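You operate a simulated robot arm through the tools that you are given. There is no shell and no other tool.

The job below is to be done with a simulated robot arm. You get a single attempt, and the scene is never put back.

JOB
Top up the trough to its red line, stir it and cover it.
Fine: pour from the beaker on the bench top; stir with the glass rod till the streaks are gone; put rod and beaker back and the lid on. Set down upright: beaker.

Only the result counts: the job must be done as asked and must still hold three seconds after the hand-in. Knocking over, shifting, dropping, spilling or breaking anything else fails it. Lids that push on must go on centred and level and be pressed home; caps that screw on are set level and turned clockwise until they are tight.

ROBOT AND FRAMES
A 7-joint arm with a two-finger parallel gripper, fixed in place. Base frame: the origin is at the foot of the arm, x ahead of it, y to its left, z up; the work surface is at about z = 90. Units: cm, rad, N and s.
Its first joint turns from -2.897 to 2.897 rad. Payload 4.4 kg.
The tool frame sits at the grasp point between the pads (the TCP): z along the fingers, y along the line on which they close. The tips reach 2.3 cm beyond it. The gripper opens to 9.4 cm. The fingers are 3.8 cm wide and 1 cm thick; the gripper's body (5.4 by 9.6 cm) begins 3.9 cm behind the TCP.
Orientation is told as [roll, pitch, yaw] about the base's x, y, z axes, in that order, counted from this pose: with the fingers straight down and closing along the base's y, the tool's x points along the base's -x, its y along +y and its z along -z.

CONTROLS
- The arm moves only by the tool play_rows. Its argument "increments" is a list of rows, each an object (a shift or turn left out is 0, a gripper value left out holds the last) with "delta_pos": the shift along the base's x, y, z in units of 150 mm (1.0 is 150 mm), a list of three; "turn": the turn, a rotation vector about the base's x, y, z in units of 180 degrees (1.0 is 180 degrees), a list of three; "grip": the gripper command, from -1 (shut) to 1 (fully open), values between in proportion. In form: [{"delta_pos": [dx, dy, dz], "turn": [wx, wy, wz], "grip": grip}, ...]. A call has 1 to 20 rows; each row is the pose to reach, as a shift and turn from the pose commanded when the call began. A call with a number of a shift or a turn outside -1 to 1 is refused whole. A row lasts 0.2 s, in which the tool goes at most 5 cm and 0.15 rad; a call with a longer step from one row to the next is refused whole, and so is a gripper value outside its range. Where a pose cannot be reached the arm comes as near as it can. A force on the tool above 40 N (or 10 N above the force at the start of the call, whichever is more), or a blocked arm, ends the call early, and 0.2 s more pass. The fingers move at their own pace (about 7.2 cm/s each) and stop on an object; they squeeze with about 22 N. The grip force told is the motor's: it shows also when the fingers shut on nothing. Time passes only in rows, and 0.2 s behind the last, so rows that repeat a pose let the fingers close. It gives the time, the measured TCP pose, the force on the tool (base axes), the opening and the grip force at its end, in the units of the frame above (readings bear some noise), with the torque about the TCP (base axes, N m) and any sound that the robot's microphone picked up.
- Cameras (640 x 400 px; columns grow to the right, rows downward): "scene" is fixed at [22.01, -50.08, 170.19]; the picture's right is [0.83, -0.56, 0.00], its down [-0.36, -0.52, -0.77] and it looks along [0.44, 0.64, -0.63] (base axes); focal length 336 px, centre (320, 200). "wrist" rides on the gripper at [8.6, 1.6, -7.4] in the tool frame; the picture's right is [-0.18, 0.98, 0.00], its down [-0.58, -0.11, -0.81] and it looks along [-0.79, -0.15, 0.59] (tool axes); focal length 243 px, centre (320, 200). There is no depth. A picture from a camera that has moved, and an enlarged one, comes with that camera's place and axes in the base frame and with its lens.
- get_image(camera): a new picture of that camera. It takes no simulated time.
- close_up(camera, box): a new picture of the part [left, top, right, bottom] of that camera's present view, enlarged. It takes no simulated time.
- job_done(): hands the job in; it is judged then, once.

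Nothing tells you positions but the pictures and the camera data. Unless the task says otherwise, let go and move clear before handing in.

The tools are called after "Request:" by a JSON object that holds its "op" and its "data". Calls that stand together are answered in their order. play_rows: Moves the arm, as the interface text tells. Its arguments: {"type":"object","properties":{"increments":{"type":"array","items":{"type":"object","properties":{"delta_pos":{"type":"array","items":{"type":"number"}},"turn":{"type":"array","items":{"type":"number"}},"grip":{"type":"number"}}}}},"required":["increments"]} The other tools are called the same way: get_image (camera) takes a picture; close_up (camera, box) takes an enlarged picture of a part of a camera's view; job_done () hands the job in.

At the start:

```text
time: 0.0
tcp_pos: [56.73, 31.24, 122.25]
tool_rot: [-0.002, 0.001, 0.0]
contact_force: [-0.4, -0.1, 0.3]
torque: [-0.03, -0.01, 0.0]
opening: 9.41
grip_force: 0.0
```

scene: 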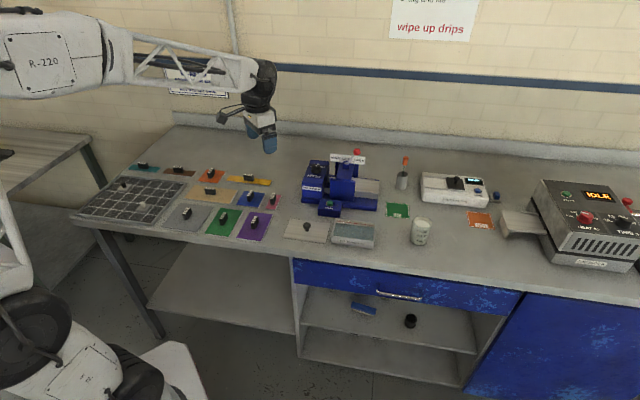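
wrist: 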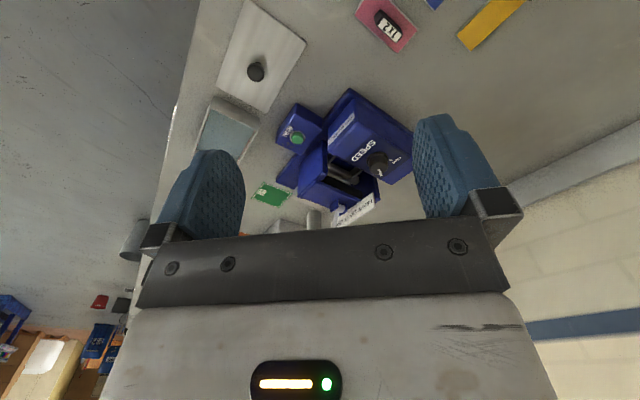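

I see a bench with a trough (at about pixel 353,233), a lid with a knob beside it (305,230), a beaker (420,232) and a holder with a rod (403,178). I'll look at these enlarged before moving anything.

Request:
{"op": "close_up", "data": {"camera": "scene", "box": [270, 200, 390, 275]}}

Request:
{"op": "close_up", "data": {"camera": "scene", "box": [370, 140, 510, 260]}}

Request:
{"op": "close_up", "data": {"camera": "scene", "box": [280, 280, 460, 350]}}

Request:
{"op": "close_up", "data": {"camera": "scene", "box": [370, 0, 490, 50]}}

```text
5.33 times, centred on (330, 238) of scene
camera zoom: at [22.01, -50.08, 170.19], right [0.83, -0.56, 0.0], down [-0.36, -0.52, -0.77], along [0.44, 0.64, -0.63], focal length 1792 px, centre (267, 0)
```

zoom: 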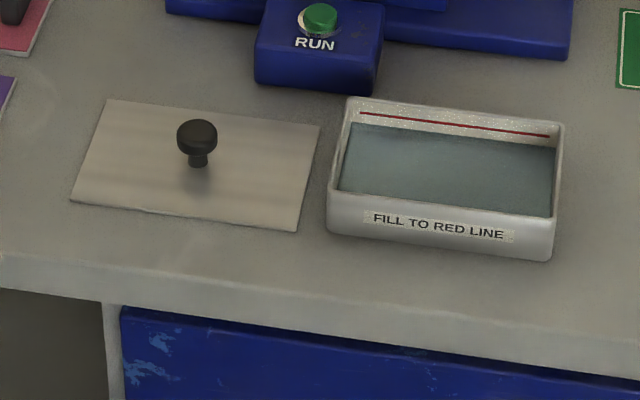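

```text
3.33 times, centred on (440, 200) of scene
camera zoom: at [22.01, -50.08, 170.19], right [0.83, -0.56, 0.0], down [-0.36, -0.52, -0.77], along [0.44, 0.64, -0.63], focal length 1120 px, centre (-80, 200)
```

zoom: 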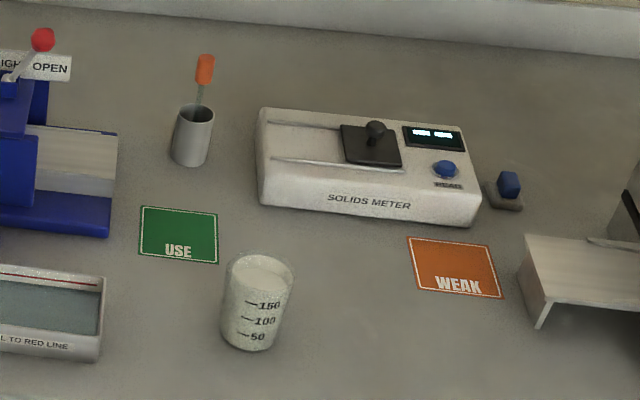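

```text
3.56 times, centred on (370, 315) of scene
camera zoom: at [22.01, -50.08, 170.19], right [0.83, -0.56, 0.0], down [-0.36, -0.52, -0.77], along [0.44, 0.64, -0.63], focal length 1195 px, centre (142, -209)
```

zoom: 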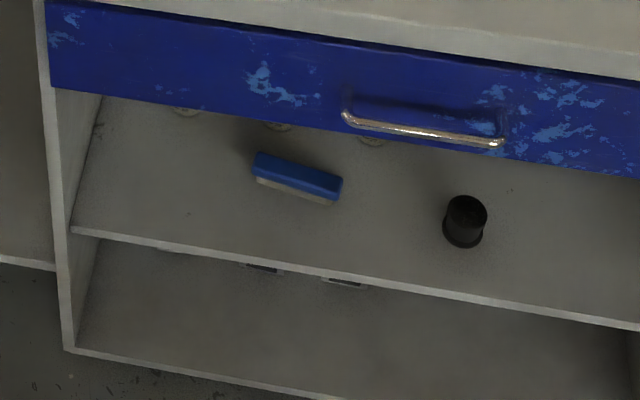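

```text
5.33 times, centred on (430, 25) of scene
camera zoom: at [22.01, -50.08, 170.19], right [0.83, -0.56, 0.0], down [-0.36, -0.52, -0.77], along [0.44, 0.64, -0.63], focal length 1792 px, centre (-267, 1133)
```

zoom: 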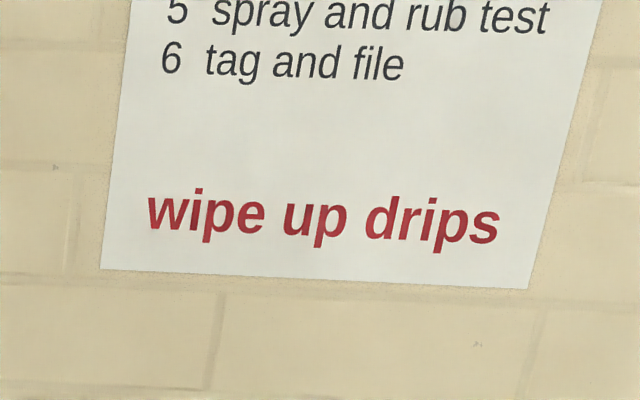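

The bench edge runs at 45° in the base frame, so the trough and lid are also turned 45°. The rod holder looks to be near the edge of the arm's reach. I'll enlarge further to measure everything more exactly.

Request:
{"op": "close_up", "data": {"camera": "scene", "box": [326, 214, 382, 249]}}

Request:
{"op": "close_up", "data": {"camera": "scene", "box": [380, 150, 428, 195]}}

Request:
{"op": "close_up", "data": {"camera": "scene", "box": [400, 210, 448, 250]}}

Request:
{"op": "close_up", "data": {"camera": "scene", "box": [280, 212, 336, 247]}}

```text
11.43 times, centred on (354, 232) of scene
camera zoom: at [22.01, -50.08, 170.19], right [0.83, -0.56, 0.0], down [-0.36, -0.52, -0.77], along [0.44, 0.64, -0.63], focal length 3840 px, centre (-69, -160)
```

zoom: 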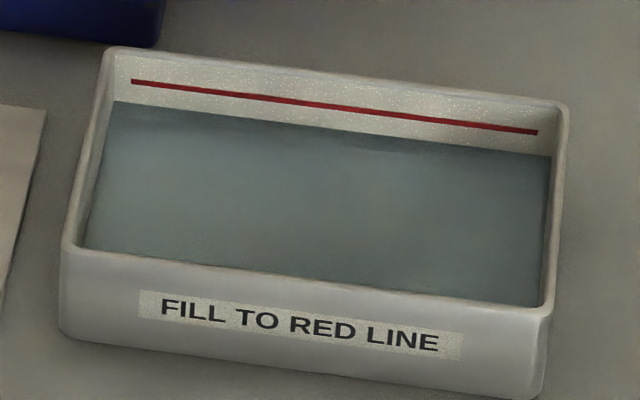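

```text
8.89 times, centred on (404, 172) of scene
camera zoom: at [22.01, -50.08, 170.19], right [0.83, -0.56, 0.0], down [-0.36, -0.52, -0.77], along [0.44, 0.64, -0.63], focal length 2987 px, centre (-427, 444)
```

zoom: 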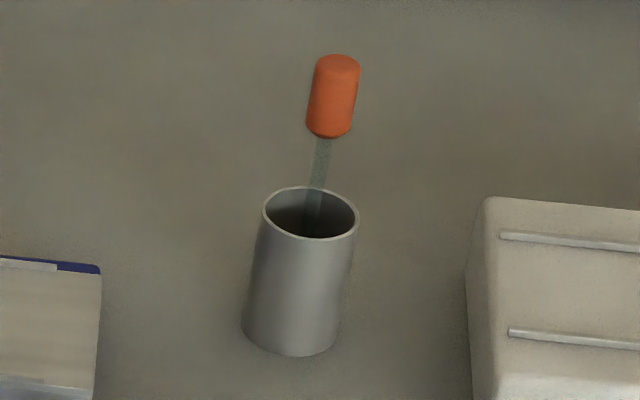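

```text
10.00 times, centred on (424, 230) of scene
camera zoom: at [22.01, -50.08, 170.19], right [0.83, -0.56, 0.0], down [-0.36, -0.52, -0.77], along [0.44, 0.64, -0.63], focal length 3360 px, centre (-720, -100)
```

zoom: 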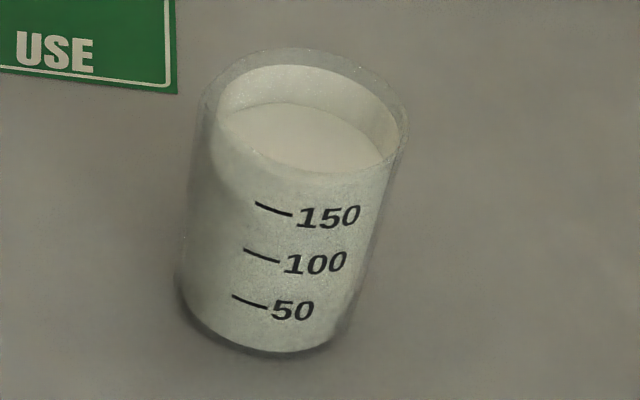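

```text
11.43 times, centred on (308, 230) of scene
camera zoom: at [22.01, -50.08, 170.19], right [0.83, -0.56, 0.0], down [-0.36, -0.52, -0.77], along [0.44, 0.64, -0.63], focal length 3840 px, centre (457, -137)
```

zoom: 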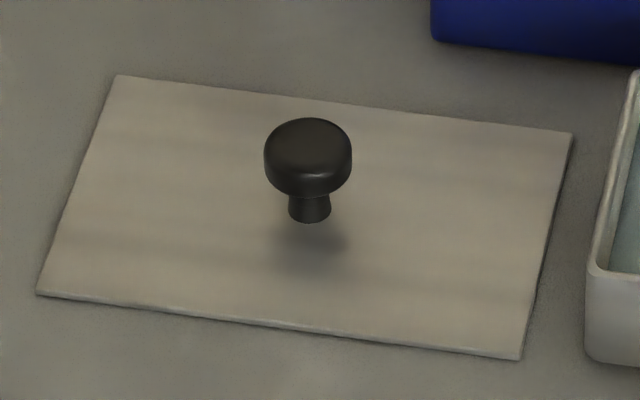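

The trough centre is near (75.4, 8.5), the lid near (64.2, 19.4), the beaker near (92.5, -4.5), and the rod holder near (108, 19.6). The rod can probably only be reached with the tool tilted outwards, so next I'll check the blue machine beside the holder for height.

Request:
{"op": "close_up", "data": {"camera": "scene", "box": [290, 140, 420, 225]}}

Request:
{"op": "close_up", "data": {"camera": "scene", "box": [390, 150, 640, 300]}}

Request:
{"op": "close_up", "data": {"camera": "scene", "box": [0, 0, 300, 160]}}

Request:
{"op": "close_up", "data": {"camera": "wrist", "box": [120, 60, 440, 260]}}

```text
4.71 times, centred on (355, 182) of scene
camera zoom: at [22.01, -50.08, 170.19], right [0.83, -0.56, 0.0], down [-0.36, -0.52, -0.77], along [0.44, 0.64, -0.63], focal length 1581 px, centre (155, 282)
```

zoom: 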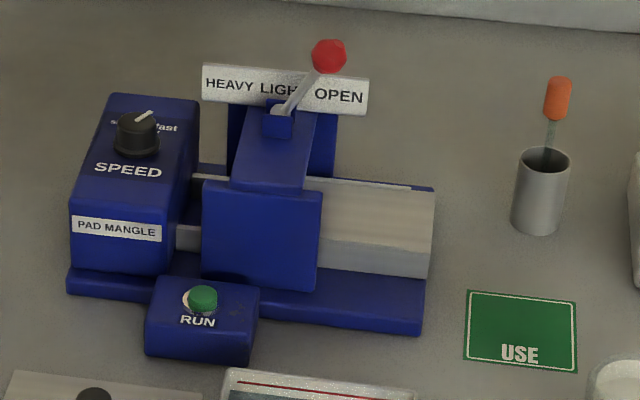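

```text
2.56 times, centred on (515, 225) of scene
camera zoom: at [22.01, -50.08, 170.19], right [0.83, -0.56, 0.0], down [-0.36, -0.52, -0.77], along [0.44, 0.64, -0.63], focal length 860 px, centre (-179, 136)
```

zoom: 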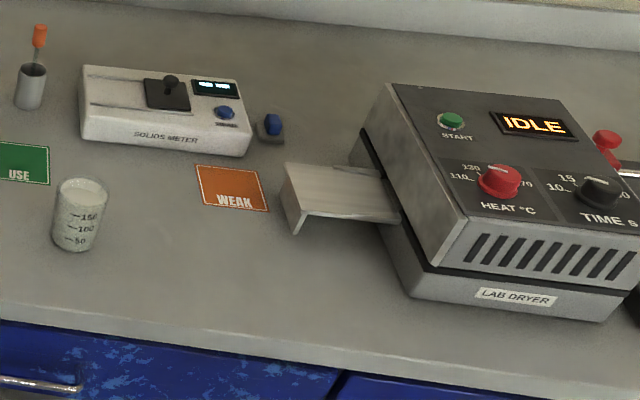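

```text
2.13 times, centred on (150, 80) of scene
camera zoom: at [22.01, -50.08, 170.19], right [0.83, -0.56, 0.0], down [-0.36, -0.52, -0.77], along [0.44, 0.64, -0.63], focal length 717 px, centre (683, 456)
```

zoom: 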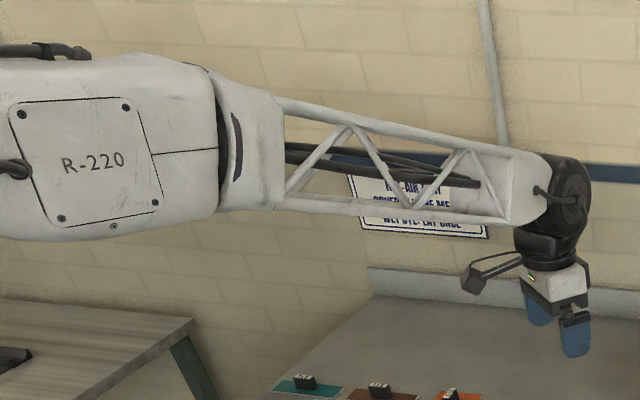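

```text
2.00 times, centred on (280, 160) of wrist
camera zoom: at [48.15, 32.73, 129.9], right [0.18, 0.98, 0.0], down [0.58, -0.11, 0.81], along [0.79, -0.15, -0.59], focal length 485 px, centre (400, 280)
```

zoom: 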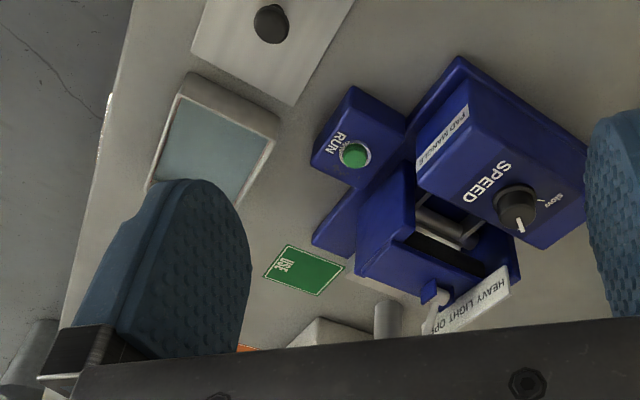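

The machine's tall part (tower and lever, up to about z = 109) stands left of the line to the holder, so a tilted reach should clear it. I'll start by turning the tool to yaw +135° at safe height. That makes the fingers close across the trough's short side and keeps the wrist camera on the right-hand side.

Request:
{"op": "play_rows", "data": {"increments": [{"turn": [0, 0, 0.047]}, {"turn": [0, 0, 0.094]}, {"turn": [0, 0, 0.141]}, {"turn": [0, 0, 0.188]}, {"turn": [0, 0, 0.235]}, {"turn": [0, 0, 0.282]}, {"turn": [0, 0, 0.329]}, {"turn": [0, 0, 0.376]}, {"turn": [0, 0, 0.423]}, {"turn": [0, 0, 0.47]}, {"turn": [0, 0, 0.517]}, {"turn": [0, 0, 0.564]}, {"turn": [0, 0, 0.611]}, {"turn": [0, 0, 0.658]}, {"turn": [0, 0, 0.705]}, {"turn": [0, 0, 0.75]}, {"turn": [0, 0, 0.75]}]}}

```text
time: 3.6
tcp_pos: [56.91, 31.25, 122.33]
tool_rot: [0.0, 0.0, 2.359]
contact_force: [0.3, -0.4, -0.2]
torque: [0.01, 0.0, -0.01]
opening: 9.39
grip_force: 0.0
```

The turn went through without reaching a joint limit. Now I move along the bench at safe height towards a point above the beaker.

Request:
{"op": "play_rows", "data": {"increments": [{"delta_pos": [0.2, -0.2, 0]}, {"delta_pos": [0.4, -0.4, 0]}, {"delta_pos": [0.6, -0.6, 0]}, {"delta_pos": [0.8, -0.8, 0]}, {"delta_pos": [1.0, -1.0, 0]}, {"delta_pos": [1.0, -1.0, 0]}]}}

Request:
{"op": "play_rows", "data": {"increments": [{"delta_pos": [0.2, -0.2, 0]}, {"delta_pos": [0.4, -0.4, 0]}, {"delta_pos": [0.6, -0.6, 0]}, {"delta_pos": [0.8, -0.8, 0]}, {"delta_pos": [1.0, -1.0, 0]}, {"delta_pos": [1.0, -1.0, 0]}]}}

Request:
{"op": "get_image", "data": {"camera": "wrist"}}

Request:
{"op": "get_image", "data": {"camera": "scene"}}

```text
time: 5.0
tcp_pos: [71.65, 15.95, 122.24]
tool_rot: [0.001, 0.001, 2.357]
contact_force: [0.9, -1.3, 0.1]
torque: [0.01, 0.0, 0.0]
opening: 9.41
grip_force: 0.1
```

```text
time: 6.4
tcp_pos: [86.95, 1.1, 121.82]
tool_rot: [0.0, 0.001, 2.356]
contact_force: [0.0, 0.2, 0.1]
torque: [0.01, 0.0, 0.04]
opening: 9.38
grip_force: 0.1
```

```text
taken
camera wrist: at [91.96, -6.2, 129.44], right [-0.82, -0.57, 0.0], down [-0.33, 0.49, 0.81], along [-0.46, 0.67, -0.59], focal length 243 px, centre (320, 200)
```

wrist: 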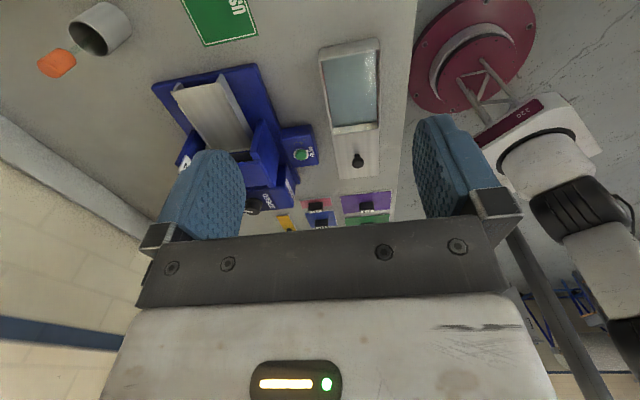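

```text
taken
```

scene: 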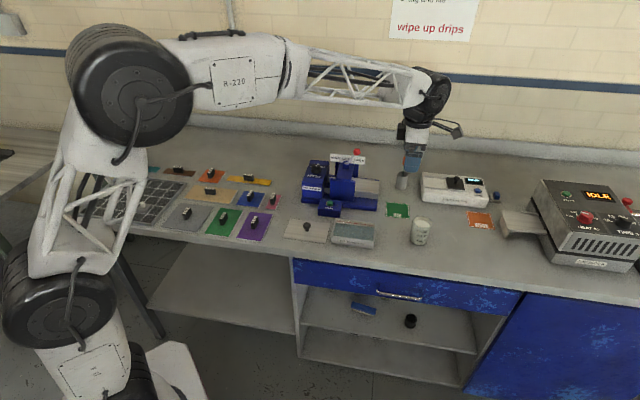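

The wrist camera now sees the trough, lid and rod holder from the other side. I'll enlarge those to cross-check positions.

Request:
{"op": "close_up", "data": {"camera": "wrist", "box": [300, 30, 400, 190]}}

Request:
{"op": "close_up", "data": {"camera": "wrist", "box": [20, 0, 140, 80]}}

```text
2.50 times, centred on (350, 110) of wrist
camera zoom: at [91.96, -6.2, 129.44], right [-0.82, -0.57, 0.0], down [-0.33, 0.49, 0.81], along [-0.46, 0.67, -0.59], focal length 606 px, centre (245, 425)
```

zoom: 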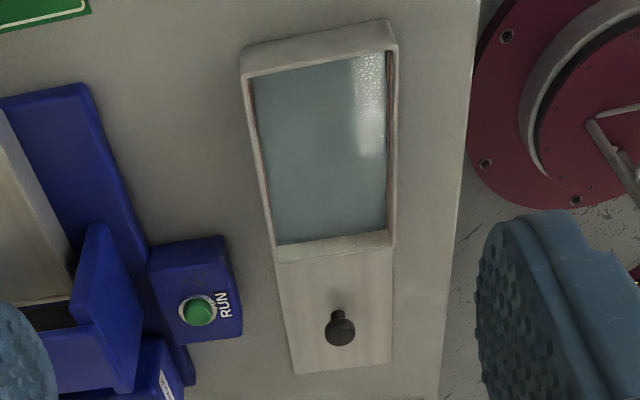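

```text
5.00 times, centred on (80, 40) of wrist
camera zoom: at [91.96, -6.2, 129.44], right [-0.82, -0.57, 0.0], down [-0.33, 0.49, 0.81], along [-0.46, 0.67, -0.59], focal length 1213 px, centre (1520, 1000)
```

zoom: 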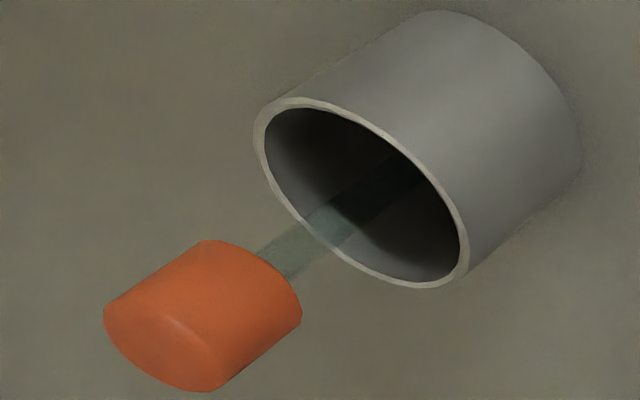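

Positions agree between cameras: trough centre near (75.4, 8.6), rim z about 93.5, and the rod upright at about (108.2, 19.8). Next I move over the beaker, a bit lower, and check it with both cameras.

Request:
{"op": "play_rows", "data": {"increments": [{"delta_pos": [0.13, -0.12, -0.25]}, {"delta_pos": [0.25, -0.25, -0.5]}, {"delta_pos": [0.37, -0.36, -0.75]}, {"delta_pos": [0.37, -0.36, -0.75]}]}}

Request:
{"op": "get_image", "data": {"camera": "wrist"}}

Request:
{"op": "get_image", "data": {"camera": "scene"}}

Request:
{"op": "close_up", "data": {"camera": "scene", "box": [380, 150, 480, 260]}}

```text
time: 7.4
tcp_pos: [92.52, -4.2, 111.16]
tool_rot: [0.001, 0.0, 2.357]
contact_force: [0.4, -0.1, -0.2]
torque: [-0.01, 0.02, -0.01]
opening: 9.38
grip_force: 0.2
```

```text
taken
camera wrist: at [97.5, -11.48, 118.76], right [-0.82, -0.57, 0.0], down [-0.33, 0.49, 0.81], along [-0.46, 0.67, -0.59], focal length 243 px, centre (320, 200)
```

wrist: 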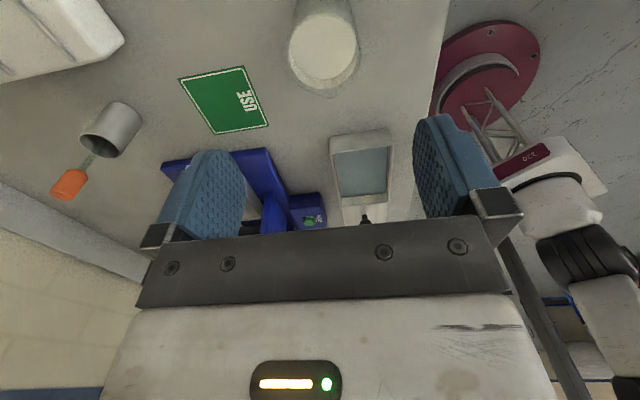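

```text
taken
```

scene: 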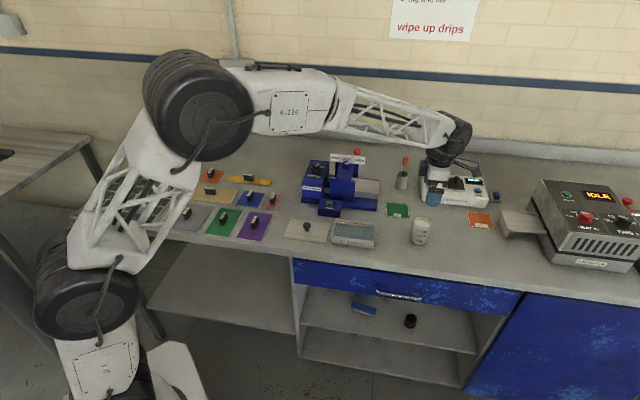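

```text
3.64 times, centred on (430, 205) of scene
camera zoom: at [22.01, -50.08, 170.19], right [0.83, -0.56, 0.0], down [-0.36, -0.52, -0.77], along [0.44, 0.64, -0.63], focal length 1222 px, centre (-80, 182)
```

zoom: 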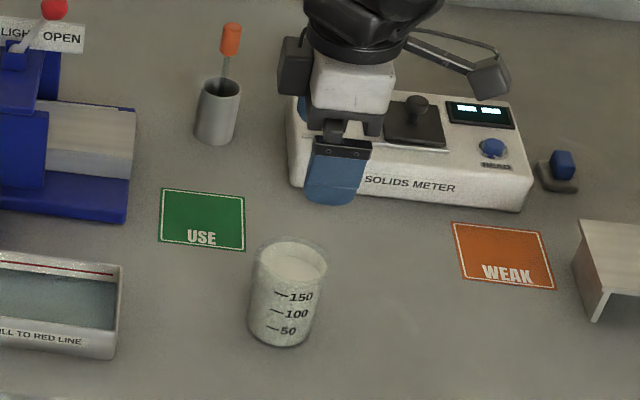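

The beaker is visible in the wrist view. I'll enlarge it to fix its centre.

Request:
{"op": "close_up", "data": {"camera": "wrist", "box": [260, 0, 400, 110]}}

```text
3.64 times, centred on (330, 55) of wrist
camera zoom: at [97.5, -11.48, 118.76], right [-0.82, -0.57, 0.0], down [-0.33, 0.49, 0.81], along [-0.46, 0.67, -0.59], focal length 882 px, centre (284, 727)
```

zoom: 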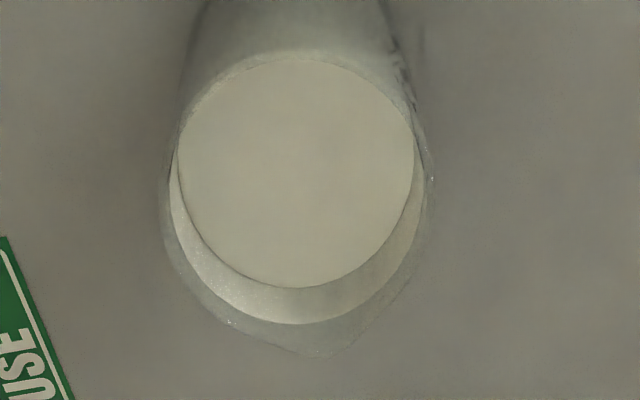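

The beaker's spout points along -s, towards the trough, so pouring that way suits it. I take the beaker centre as about (92.4, -4.35) with its rim at z = 97.8, and I now lower the open fingers around it.

Request:
{"op": "play_rows", "data": {"increments": [{"delta_pos": [-0.007, -0.01, -0.2], "grip": 1}, {"delta_pos": [-0.007, -0.01, -0.4]}, {"delta_pos": [-0.007, -0.01, -0.6]}, {"delta_pos": [-0.007, -0.01, -0.75]}, {"delta_pos": [-0.007, -0.01, -0.75]}]}}

Request:
{"op": "get_image", "data": {"camera": "wrist"}}

Request:
{"op": "close_up", "data": {"camera": "scene", "box": [380, 170, 480, 260]}}

```text
time: 8.6
tcp_pos: [92.08, -4.18, 99.83]
tool_rot: [0.0, 0.001, 2.355]
contact_force: [-0.6, -0.6, -0.3]
torque: [0.01, -0.01, 0.03]
opening: 9.39
grip_force: 0.1
```

```text
taken
camera wrist: at [97.06, -11.56, 107.36], right [-0.82, -0.57, 0.0], down [-0.33, 0.49, 0.81], along [-0.46, 0.67, -0.59], focal length 243 px, centre (320, 200)
```

wrist: 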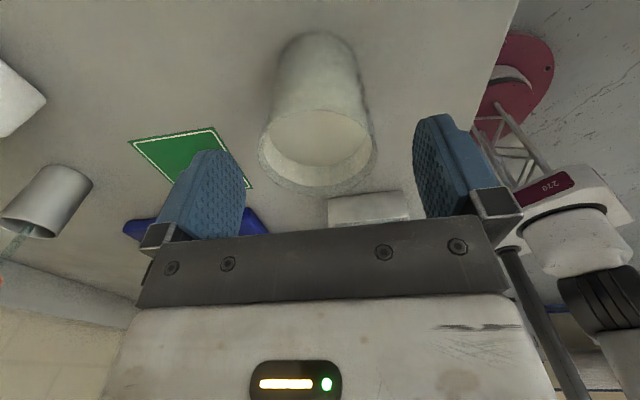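

```text
4.44 times, centred on (430, 215) of scene
camera zoom: at [22.01, -50.08, 170.19], right [0.83, -0.56, 0.0], down [-0.36, -0.52, -0.77], along [0.44, 0.64, -0.63], focal length 1494 px, centre (-169, 133)
```

zoom: 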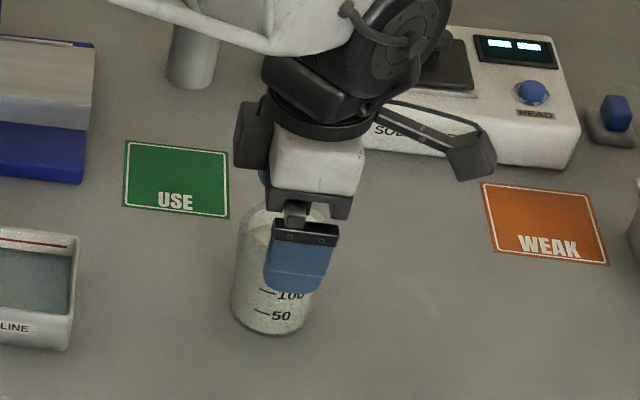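

The fingers straddle the beaker evenly. I lower to grasp height and close on it.

Request:
{"op": "play_rows", "data": {"increments": [{"delta_pos": [0, 0, -0.11]}, {"delta_pos": [0, 0, -0.22]}, {"delta_pos": [0, 0, -0.33]}, {"delta_pos": [0, 0, -0.33]}]}}

Request:
{"op": "close_up", "data": {"camera": "scene", "box": [380, 170, 480, 260]}}

Request:
{"op": "get_image", "data": {"camera": "wrist"}}

```text
time: 9.6
tcp_pos: [92.15, -4.34, 94.96]
tool_rot: [-0.001, 0.001, 2.356]
contact_force: [0.3, -0.7, 0.8]
torque: [0.0, -0.01, -0.02]
opening: 9.42
grip_force: 0.1
```

```text
4.44 times, centred on (430, 215) of scene
camera zoom: at [22.01, -50.08, 170.19], right [0.83, -0.56, 0.0], down [-0.36, -0.52, -0.77], along [0.44, 0.64, -0.63], focal length 1494 px, centre (-169, 133)
```

zoom: 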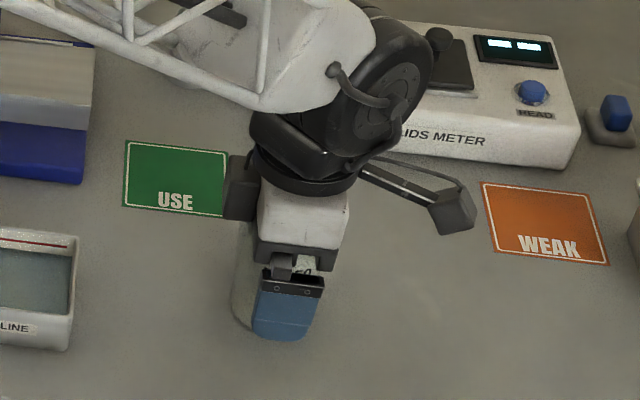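

```text
taken
camera wrist: at [97.11, -11.56, 102.6], right [-0.82, -0.57, 0.0], down [-0.33, 0.49, 0.81], along [-0.46, 0.67, -0.59], focal length 243 px, centre (320, 200)
```

wrist: 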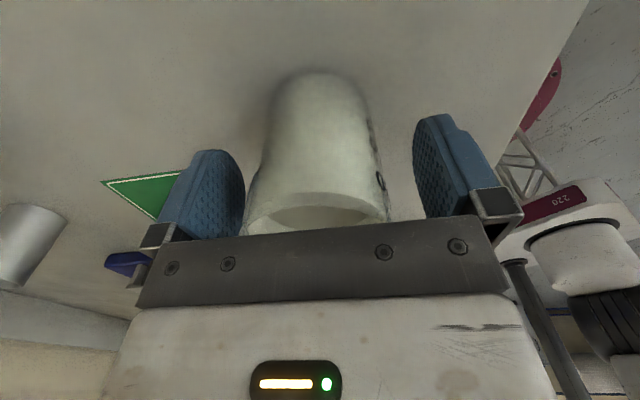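

The beaker sits between the pads. I close the fingers gradually so the contact is gentle.

Request:
{"op": "play_rows", "data": {"increments": [{"grip": 0.6}, {"grip": 0.5}, {"grip": 0.45}, {"grip": 0.4}, {"grip": 0.36}, {"grip": 0.32}, {"grip": 0.28}, {"grip": 0.24}, {"grip": 0.2}, {"grip": 0.1}, {"grip": -0.2}, {"grip": -1}, {"grip": -1}, {"grip": -1}]}}

Request:
{"op": "get_image", "data": {"camera": "wrist"}}

Request:
{"op": "close_up", "data": {"camera": "scene", "box": [380, 170, 480, 260]}}

```text
time: 12.6
tcp_pos: [92.32, -4.31, 95.03]
tool_rot: [-0.001, 0.001, 2.356]
contact_force: [0.0, 0.3, 0.3]
torque: [0.0, -0.03, 0.04]
opening: 5.72
grip_force: 21.2
```

```text
taken
camera wrist: at [97.11, -11.56, 102.61], right [-0.82, -0.57, 0.0], down [-0.33, 0.49, 0.81], along [-0.46, 0.67, -0.59], focal length 243 px, centre (320, 200)
```

wrist: 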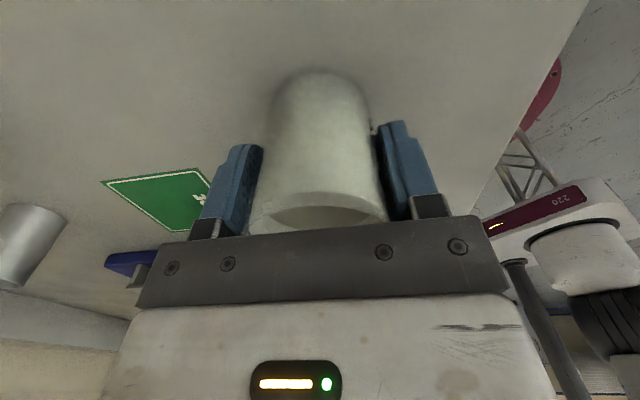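

```text
4.44 times, centred on (430, 215) of scene
camera zoom: at [22.01, -50.08, 170.19], right [0.83, -0.56, 0.0], down [-0.36, -0.52, -0.77], along [0.44, 0.64, -0.63], focal length 1494 px, centre (-169, 133)
```

zoom: 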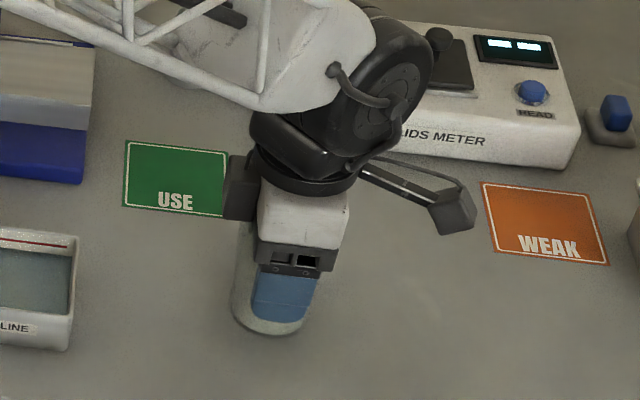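

The grip is firm at 5.7 cm opening. I lift slowly and straight up.

Request:
{"op": "play_rows", "data": {"increments": [{"delta_pos": [0, 0, 0.02]}, {"delta_pos": [0, 0, 0.06]}, {"delta_pos": [0, 0, 0.11]}, {"delta_pos": [0, 0, 0.17]}, {"delta_pos": [0, 0, 0.23]}, {"delta_pos": [0, 0, 0.29]}, {"delta_pos": [0, 0, 0.35]}, {"delta_pos": [0, 0, 0.41]}, {"delta_pos": [0, 0, 0.46]}, {"delta_pos": [0, 0, 0.5]}, {"delta_pos": [0, 0, 0.5]}, {"delta_pos": [0, 0, 0.5]}]}}

Request:
{"op": "get_image", "data": {"camera": "scene"}}

Request:
{"op": "close_up", "data": {"camera": "scene", "box": [380, 170, 480, 260]}}

```text
time: 15.2
tcp_pos: [92.21, -4.58, 102.26]
tool_rot: [0.0, 0.001, 2.357]
contact_force: [0.2, -0.4, -2.6]
torque: [-0.01, -0.01, 0.0]
opening: 5.71
grip_force: 22.2
```

```text
taken
```

scene: 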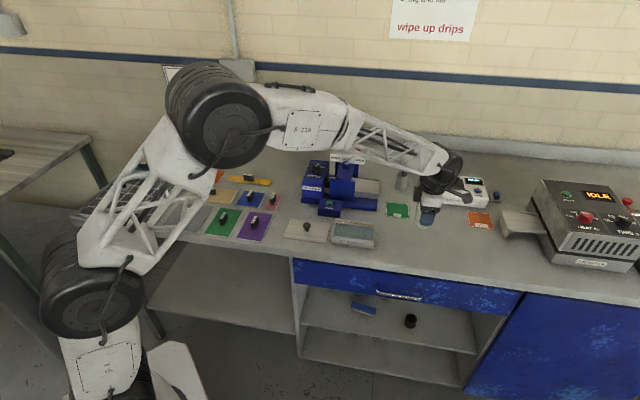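

```text
4.44 times, centred on (430, 215) of scene
camera zoom: at [22.01, -50.08, 170.19], right [0.83, -0.56, 0.0], down [-0.36, -0.52, -0.77], along [0.44, 0.64, -0.63], focal length 1494 px, centre (-169, 133)
```

zoom: 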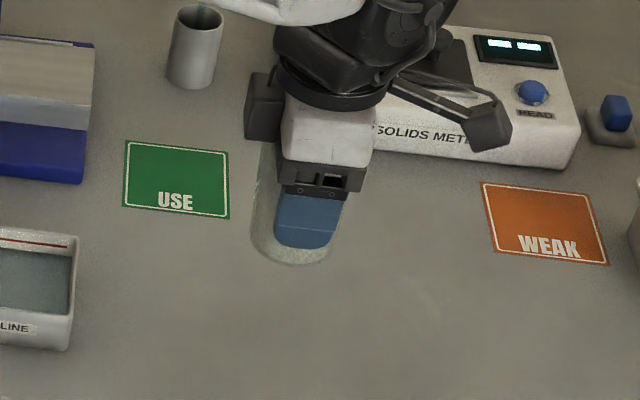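

The load reads about 2.6 N. I carry the beaker gently towards the trough's right end, so that the spout will hang over the trough once it is tilted.

Request:
{"op": "play_rows", "data": {"increments": [{"delta_pos": [-0.008, 0.005, 0]}, {"delta_pos": [-0.03, 0.02, 0]}, {"delta_pos": [-0.069, 0.045, 0]}, {"delta_pos": [-0.122, 0.081, 0]}, {"delta_pos": [-0.183, 0.121, 0]}, {"delta_pos": [-0.244, 0.161, 0]}, {"delta_pos": [-0.312, 0.207, 0]}, {"delta_pos": [-0.381, 0.252, 0]}, {"delta_pos": [-0.45, 0.297, 0]}, {"delta_pos": [-0.518, 0.343, 0]}, {"delta_pos": [-0.579, 0.383, 0]}, {"delta_pos": [-0.64, 0.423, 0]}, {"delta_pos": [-0.693, 0.459, -0.02]}, {"delta_pos": [-0.732, 0.484, -0.05]}, {"delta_pos": [-0.754, 0.499, -0.09]}, {"delta_pos": [-0.762, 0.504, -0.12]}, {"delta_pos": [-0.762, 0.504, -0.12]}, {"delta_pos": [-0.762, 0.504, -0.12]}]}}

Request:
{"op": "get_image", "data": {"camera": "wrist"}}

Request:
{"op": "close_up", "data": {"camera": "scene", "box": [310, 170, 430, 260]}}

```text
time: 19.0
tcp_pos: [80.7, 3.13, 100.69]
tool_rot: [0.0, -0.001, 2.355]
contact_force: [-0.8, 0.1, -1.7]
torque: [-0.02, 0.06, -0.01]
opening: 5.71
grip_force: 22.0
```

```text
taken
camera wrist: at [85.71, -4.21, 108.12], right [-0.82, -0.57, 0.0], down [-0.33, 0.49, 0.81], along [-0.46, 0.67, -0.59], focal length 243 px, centre (320, 200)
```

wrist: 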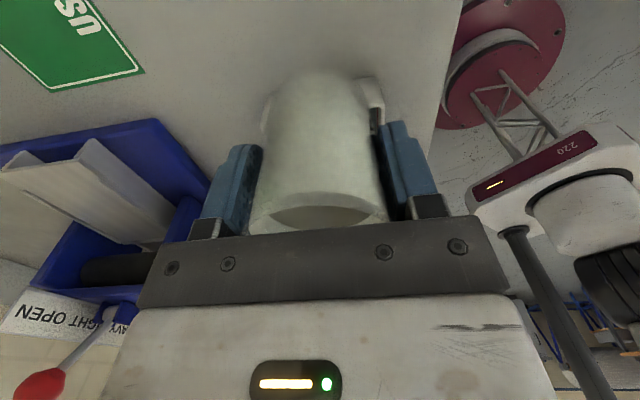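

```text
4.44 times, centred on (370, 215) of scene
camera zoom: at [22.01, -50.08, 170.19], right [0.83, -0.56, 0.0], down [-0.36, -0.52, -0.77], along [0.44, 0.64, -0.63], focal length 1494 px, centre (98, 133)
```

zoom: 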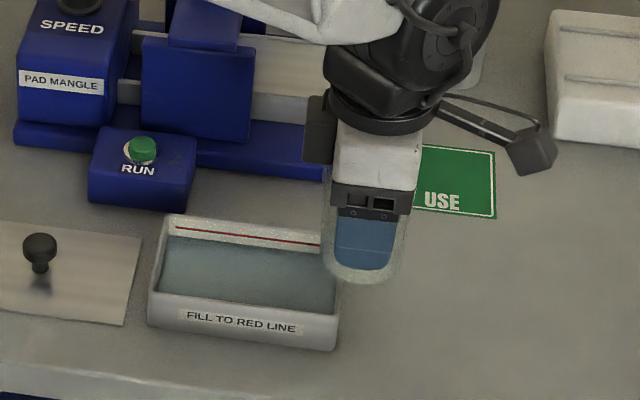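

The spout end is over the trough's right part. I start tilting towards the trough, first to 25°, which should be just short of pouring.

Request:
{"op": "play_rows", "data": {"increments": [{"turn": [-0.0079, -0.0079, 0]}, {"turn": [-0.0196, -0.0196, 0]}, {"turn": [-0.0353, -0.0353, 0]}, {"turn": [-0.051, -0.051, 0]}, {"turn": [-0.0668, -0.0668, 0]}, {"turn": [-0.0825, -0.0825, 0]}, {"turn": [-0.0923, -0.0923, 0]}, {"turn": [-0.0982, -0.0982, 0]}, {"turn": [-0.0982, -0.0982, 0]}]}}

Request:
{"op": "get_image", "data": {"camera": "wrist"}}

Request:
{"op": "get_image", "data": {"camera": "scene"}}

Request:
{"op": "close_up", "data": {"camera": "scene", "box": [310, 170, 430, 260]}}

```text
time: 21.0
tcp_pos: [80.78, 3.28, 100.55]
tool_rot: [0.0, 0.436, 2.357]
contact_force: [0.0, 0.6, -2.2]
torque: [-0.04, 0.02, -0.02]
opening: 5.7
grip_force: 21.8
```

```text
taken
camera wrist: at [82.96, -1.32, 111.07], right [-0.81, -0.58, -0.08], down [-0.54, 0.69, 0.48], along [-0.23, 0.44, -0.87], focal length 243 px, centre (320, 200)
```

wrist: 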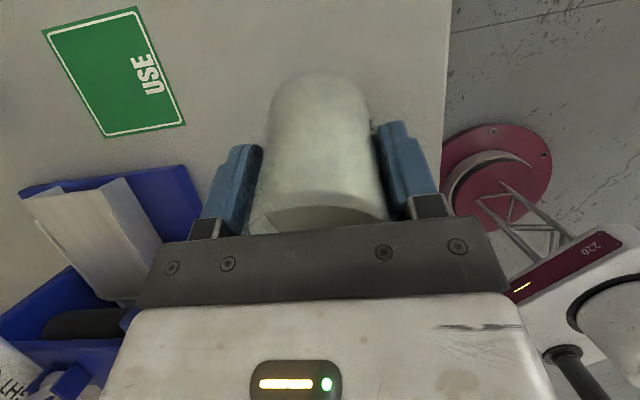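

```text
taken
```

scene: 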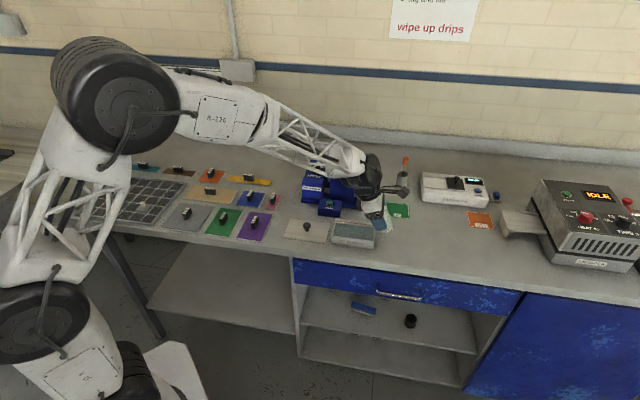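

```text
4.44 times, centred on (370, 215) of scene
camera zoom: at [22.01, -50.08, 170.19], right [0.83, -0.56, 0.0], down [-0.36, -0.52, -0.77], along [0.44, 0.64, -0.63], focal length 1494 px, centre (98, 133)
```

zoom: 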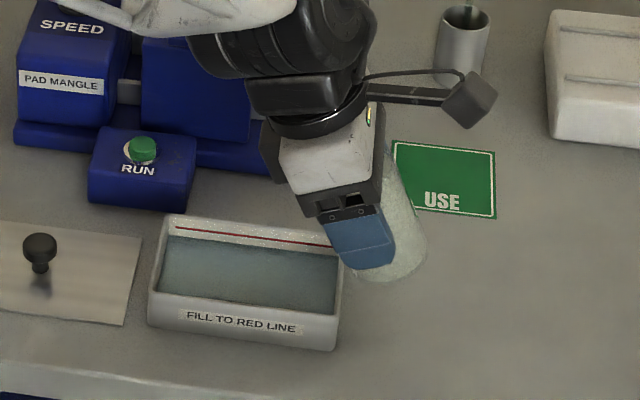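

The tilt direction is right, and the trough's back wall and red line stay in view. I continue tilting in small steps and watch for the stream.

Request:
{"op": "play_rows", "data": {"increments": [{"turn": [-0.0079, -0.0079, 0]}, {"turn": [-0.0157, -0.0157, 0]}, {"turn": [-0.0236, -0.0236, 0]}, {"turn": [-0.0275, -0.0275, 0]}, {"turn": [-0.0275, -0.0275, 0]}]}}

Request:
{"op": "close_up", "data": {"camera": "scene", "box": [320, 190, 400, 250]}}

Request:
{"op": "get_image", "data": {"camera": "wrist"}}

```text
time: 22.2
tcp_pos: [80.82, 3.19, 100.62]
tool_rot: [-0.001, 0.559, 2.355]
contact_force: [0.6, 0.0, -2.1]
torque: [0.03, -0.03, 0.01]
opening: 5.68
grip_force: 21.8
```

```text
6.67 times, centred on (360, 220) of scene
camera zoom: at [22.01, -50.08, 170.19], right [0.83, -0.56, 0.0], down [-0.36, -0.52, -0.77], along [0.44, 0.64, -0.63], focal length 2240 px, centre (53, 67)
```

zoom: 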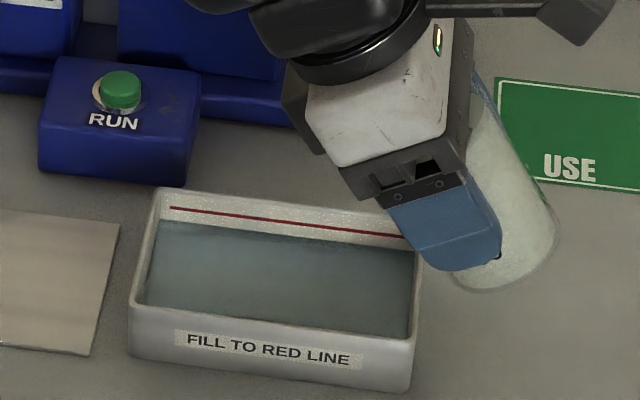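

```text
taken
camera wrist: at [82.08, -0.4, 111.56], right [-0.81, -0.58, -0.1], down [-0.57, 0.73, 0.38], along [-0.15, 0.36, -0.92], focal length 243 px, centre (320, 200)
```

wrist: 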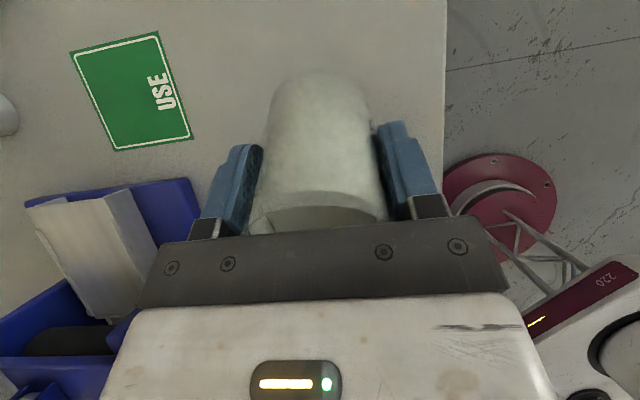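

No flow yet at 32°. I tilt further, a few degrees at a time.

Request:
{"op": "play_rows", "data": {"increments": [{"turn": [-0.0059, -0.0059, 0]}, {"turn": [-0.0118, -0.0118, 0]}, {"turn": [-0.0177, -0.0177, 0]}, {"turn": [-0.0196, -0.0196, 0]}]}}

Request:
{"op": "close_up", "data": {"camera": "scene", "box": [320, 190, 400, 250]}}

```text
time: 23.2
tcp_pos: [80.87, 3.19, 100.49]
tool_rot: [-0.001, 0.645, 2.357]
contact_force: [-0.2, 0.4, -2.6]
torque: [0.04, 0.0, -0.01]
opening: 5.71
grip_force: 21.9
```

```text
6.67 times, centred on (360, 220) of scene
camera zoom: at [22.01, -50.08, 170.19], right [0.83, -0.56, 0.0], down [-0.36, -0.52, -0.77], along [0.44, 0.64, -0.63], focal length 2240 px, centre (53, 67)
```

zoom: 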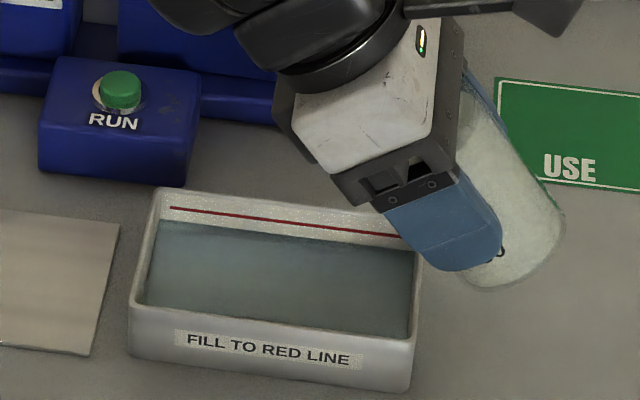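

Still nothing at 37°. I go a little further.

Request:
{"op": "play_rows", "data": {"increments": [{"turn": [-0.0059, -0.0059, 0]}, {"turn": [-0.0118, -0.0118, 0]}, {"turn": [-0.0118, -0.0118, 0]}]}}

Request:
{"op": "close_up", "data": {"camera": "scene", "box": [320, 190, 400, 250]}}

```text
time: 24.0
tcp_pos: [80.76, 3.15, 100.54]
tool_rot: [0.001, 0.699, 2.356]
contact_force: [-0.6, -0.4, -1.3]
torque: [-0.01, 0.02, -0.01]
opening: 5.69
grip_force: 21.7
```

```text
6.67 times, centred on (360, 220) of scene
camera zoom: at [22.01, -50.08, 170.19], right [0.83, -0.56, 0.0], down [-0.36, -0.52, -0.77], along [0.44, 0.64, -0.63], focal length 2240 px, centre (53, 67)
```

zoom: 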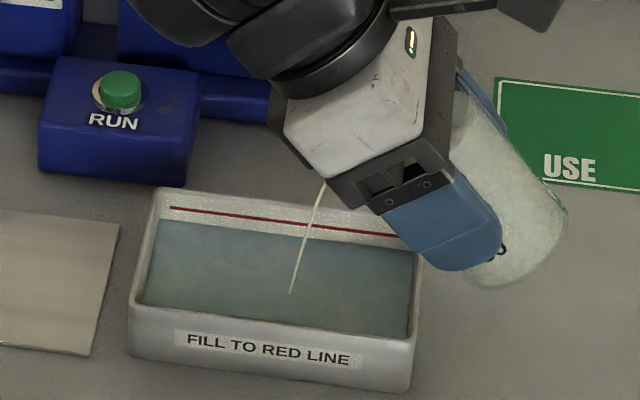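

The pour has started, and the stream lands almost at the trough's centre. I hold this tilt and watch the level.

Request:
{"op": "play_rows", "data": {"increments": [{"turn": [0, 0, 0]}, {"turn": [0, 0, 0]}, {"turn": [0, 0, 0]}]}}

Request:
{"op": "close_up", "data": {"camera": "scene", "box": [320, 190, 400, 250]}}

```text
time: 24.8
tcp_pos: [80.86, 3.31, 100.57]
tool_rot: [0.0, 0.698, 2.356]
contact_force: [-0.2, -0.1, -1.9]
torque: [0.0, -0.01, 0.0]
opening: 5.69
grip_force: 21.9
```

```text
6.67 times, centred on (360, 220) of scene
camera zoom: at [22.01, -50.08, 170.19], right [0.83, -0.56, 0.0], down [-0.36, -0.52, -0.77], along [0.44, 0.64, -0.63], focal length 2240 px, centre (53, 67)
```

zoom: 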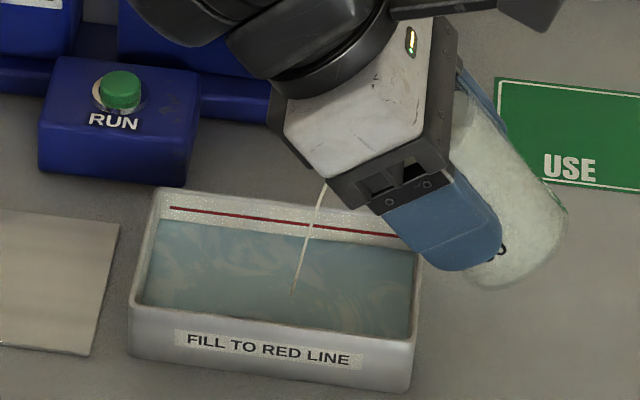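

It flows slowly and stays on target. I tilt on in 3° steps, holding between them.

Request:
{"op": "play_rows", "data": {"increments": [{"turn": [-0.0059, -0.0059, 0]}, {"turn": [-0.0118, -0.0118, 0]}, {"turn": [-0.0118, -0.0118, 0]}, {"turn": [-0.0118, -0.0118, 0]}, {"turn": [-0.0118, -0.0118, 0]}]}}

Request:
{"op": "close_up", "data": {"camera": "scene", "box": [320, 190, 400, 250]}}

Request:
{"op": "play_rows", "data": {"increments": [{"turn": [-0.0059, -0.0059, 0]}, {"turn": [-0.0118, -0.0118, 0]}, {"turn": [-0.0118, -0.0118, 0]}, {"turn": [-0.0118, -0.0118, 0]}, {"turn": [-0.0118, -0.0118, 0]}]}}

Request:
{"op": "close_up", "data": {"camera": "scene", "box": [320, 190, 400, 250]}}

```text
time: 26.0
tcp_pos: [80.82, 3.22, 100.54]
tool_rot: [0.0, 0.751, 2.355]
contact_force: [-0.1, -0.3, -1.8]
torque: [0.06, 0.03, 0.03]
opening: 5.69
grip_force: 21.5
```

```text
6.67 times, centred on (360, 220) of scene
camera zoom: at [22.01, -50.08, 170.19], right [0.83, -0.56, 0.0], down [-0.36, -0.52, -0.77], along [0.44, 0.64, -0.63], focal length 2240 px, centre (53, 67)
```

zoom: 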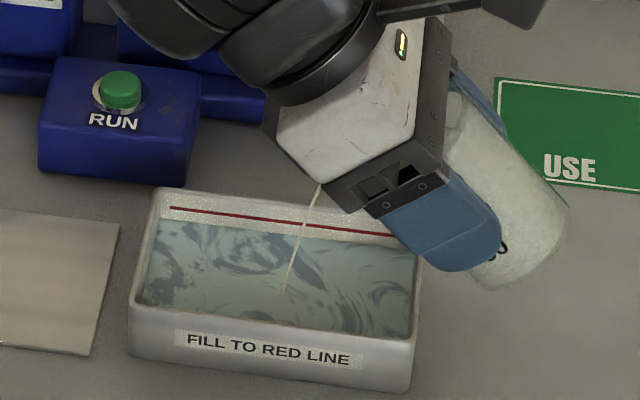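

```text
time: 27.2
tcp_pos: [80.78, 3.28, 100.52]
tool_rot: [0.001, 0.804, 2.357]
contact_force: [0.0, 0.6, -1.5]
torque: [0.01, -0.01, 0.01]
opening: 5.69
grip_force: 21.9
```

```text
6.67 times, centred on (360, 220) of scene
camera zoom: at [22.01, -50.08, 170.19], right [0.83, -0.56, 0.0], down [-0.36, -0.52, -0.77], along [0.44, 0.64, -0.63], focal length 2240 px, centre (53, 67)
```

zoom: 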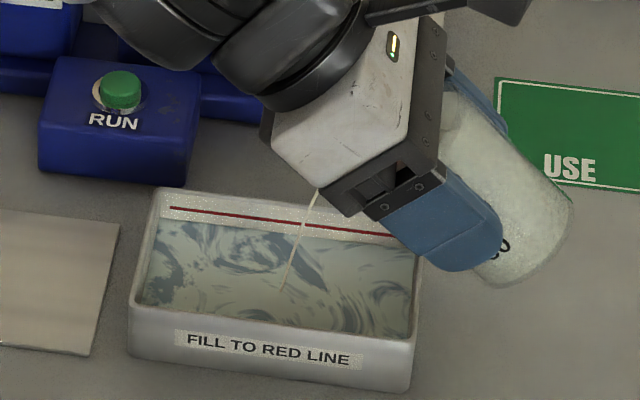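

Streaks now cover the surface and the stream is still centred. I continue and measure the level against the red line with a tighter view.

Request:
{"op": "play_rows", "data": {"increments": [{"turn": [-0.0059, -0.0059, 0]}, {"turn": [-0.0118, -0.0118, 0]}, {"turn": [-0.0118, -0.0118, 0]}, {"turn": [-0.0118, -0.0118, 0]}, {"turn": [-0.0118, -0.0118, 0]}]}}

Request:
{"op": "close_up", "data": {"camera": "scene", "box": [326, 214, 382, 249]}}

```text
time: 28.4
tcp_pos: [80.71, 3.19, 100.59]
tool_rot: [-0.001, 0.854, 2.356]
contact_force: [-0.7, -0.7, -1.2]
torque: [0.03, 0.0, 0.02]
opening: 5.68
grip_force: 21.9
```

```text
11.43 times, centred on (354, 232) of scene
camera zoom: at [22.01, -50.08, 170.19], right [0.83, -0.56, 0.0], down [-0.36, -0.52, -0.77], along [0.44, 0.64, -0.63], focal length 3840 px, centre (-69, -160)
```

zoom: 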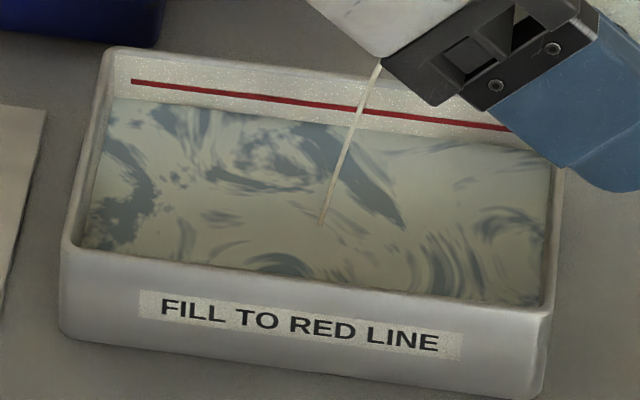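

The level has risen only about a fifth of the way, so I keep going in slow steps.

Request:
{"op": "play_rows", "data": {"increments": [{"turn": [-0.0059, -0.0059, 0]}, {"turn": [-0.0118, -0.0118, 0]}, {"turn": [-0.0118, -0.0118, 0]}, {"turn": [-0.0118, -0.0118, 0]}, {"turn": [-0.0177, -0.0177, 0]}, {"turn": [-0.0177, -0.0177, 0]}, {"turn": [-0.0177, -0.0177, 0]}]}}

Request:
{"op": "close_up", "data": {"camera": "scene", "box": [326, 214, 382, 249]}}

```text
time: 30.0
tcp_pos: [80.73, 3.18, 100.55]
tool_rot: [0.002, 0.933, 2.355]
contact_force: [0.2, -0.6, -1.5]
torque: [0.0, 0.04, -0.02]
opening: 5.66
grip_force: 21.7
```

```text
11.43 times, centred on (354, 232) of scene
camera zoom: at [22.01, -50.08, 170.19], right [0.83, -0.56, 0.0], down [-0.36, -0.52, -0.77], along [0.44, 0.64, -0.63], focal length 3840 px, centre (-69, -160)
```

zoom: 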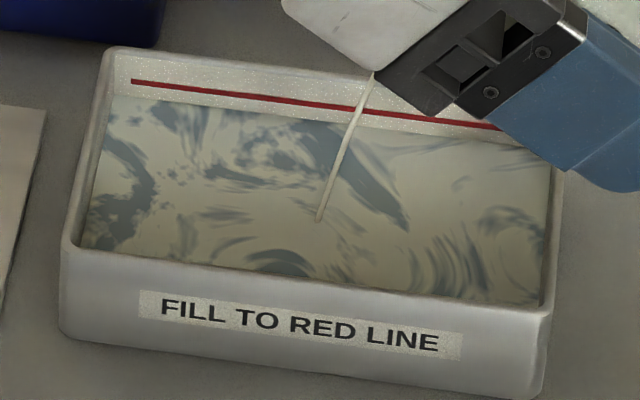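

Request:
{"op": "play_rows", "data": {"increments": [{"turn": [-0.0059, -0.0059, 0]}, {"turn": [-0.0118, -0.0118, 0]}, {"turn": [-0.0157, -0.0157, 0]}, {"turn": [-0.0157, -0.0157, 0]}, {"turn": [-0.0157, -0.0157, 0]}, {"turn": [-0.0157, -0.0157, 0]}, {"turn": [-0.0157, -0.0157, 0]}]}}

Request:
{"op": "close_up", "data": {"camera": "scene", "box": [326, 214, 382, 249]}}

Request:
{"op": "close_up", "data": {"camera": "scene", "box": [310, 170, 430, 260]}}

Request:
{"op": "get_image", "data": {"camera": "wrist"}}

```text
time: 31.6
tcp_pos: [80.67, 3.15, 100.51]
tool_rot: [-0.002, 1.002, 2.355]
contact_force: [-0.3, 0.3, -1.3]
torque: [-0.01, -0.02, 0.02]
opening: 5.67
grip_force: 21.7
```

```text
11.43 times, centred on (354, 232) of scene
camera zoom: at [22.01, -50.08, 170.19], right [0.83, -0.56, 0.0], down [-0.36, -0.52, -0.77], along [0.44, 0.64, -0.63], focal length 3840 px, centre (-69, -160)
```

zoom: 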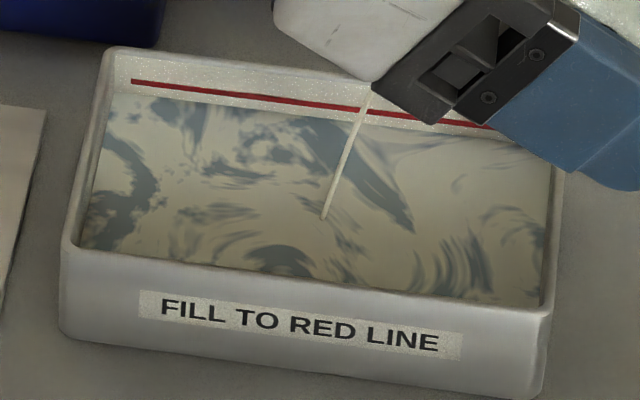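

```text
4.44 times, centred on (370, 215) of scene
camera zoom: at [22.01, -50.08, 170.19], right [0.83, -0.56, 0.0], down [-0.36, -0.52, -0.77], along [0.44, 0.64, -0.63], focal length 1494 px, centre (98, 133)
```

zoom: 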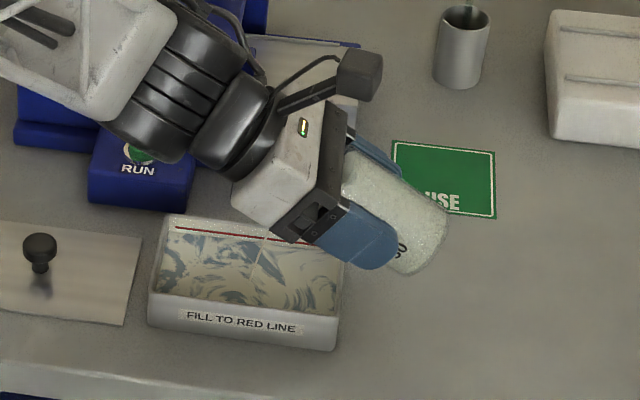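

```text
taken
camera wrist: at [78.48, 3.13, 111.98], right [-0.76, -0.63, -0.16], down [-0.62, 0.78, -0.06], along [0.16, 0.05, -0.99], focal length 243 px, centre (320, 200)
```

wrist: 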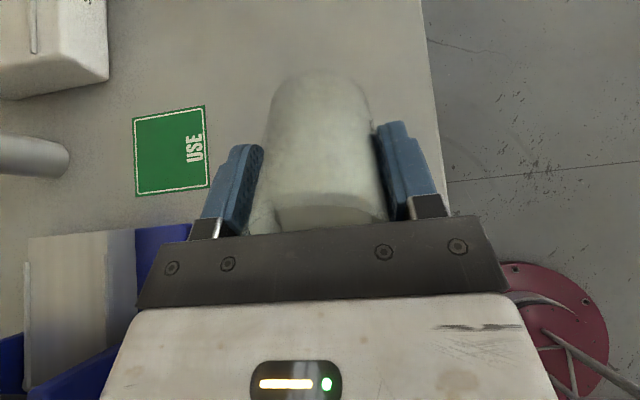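

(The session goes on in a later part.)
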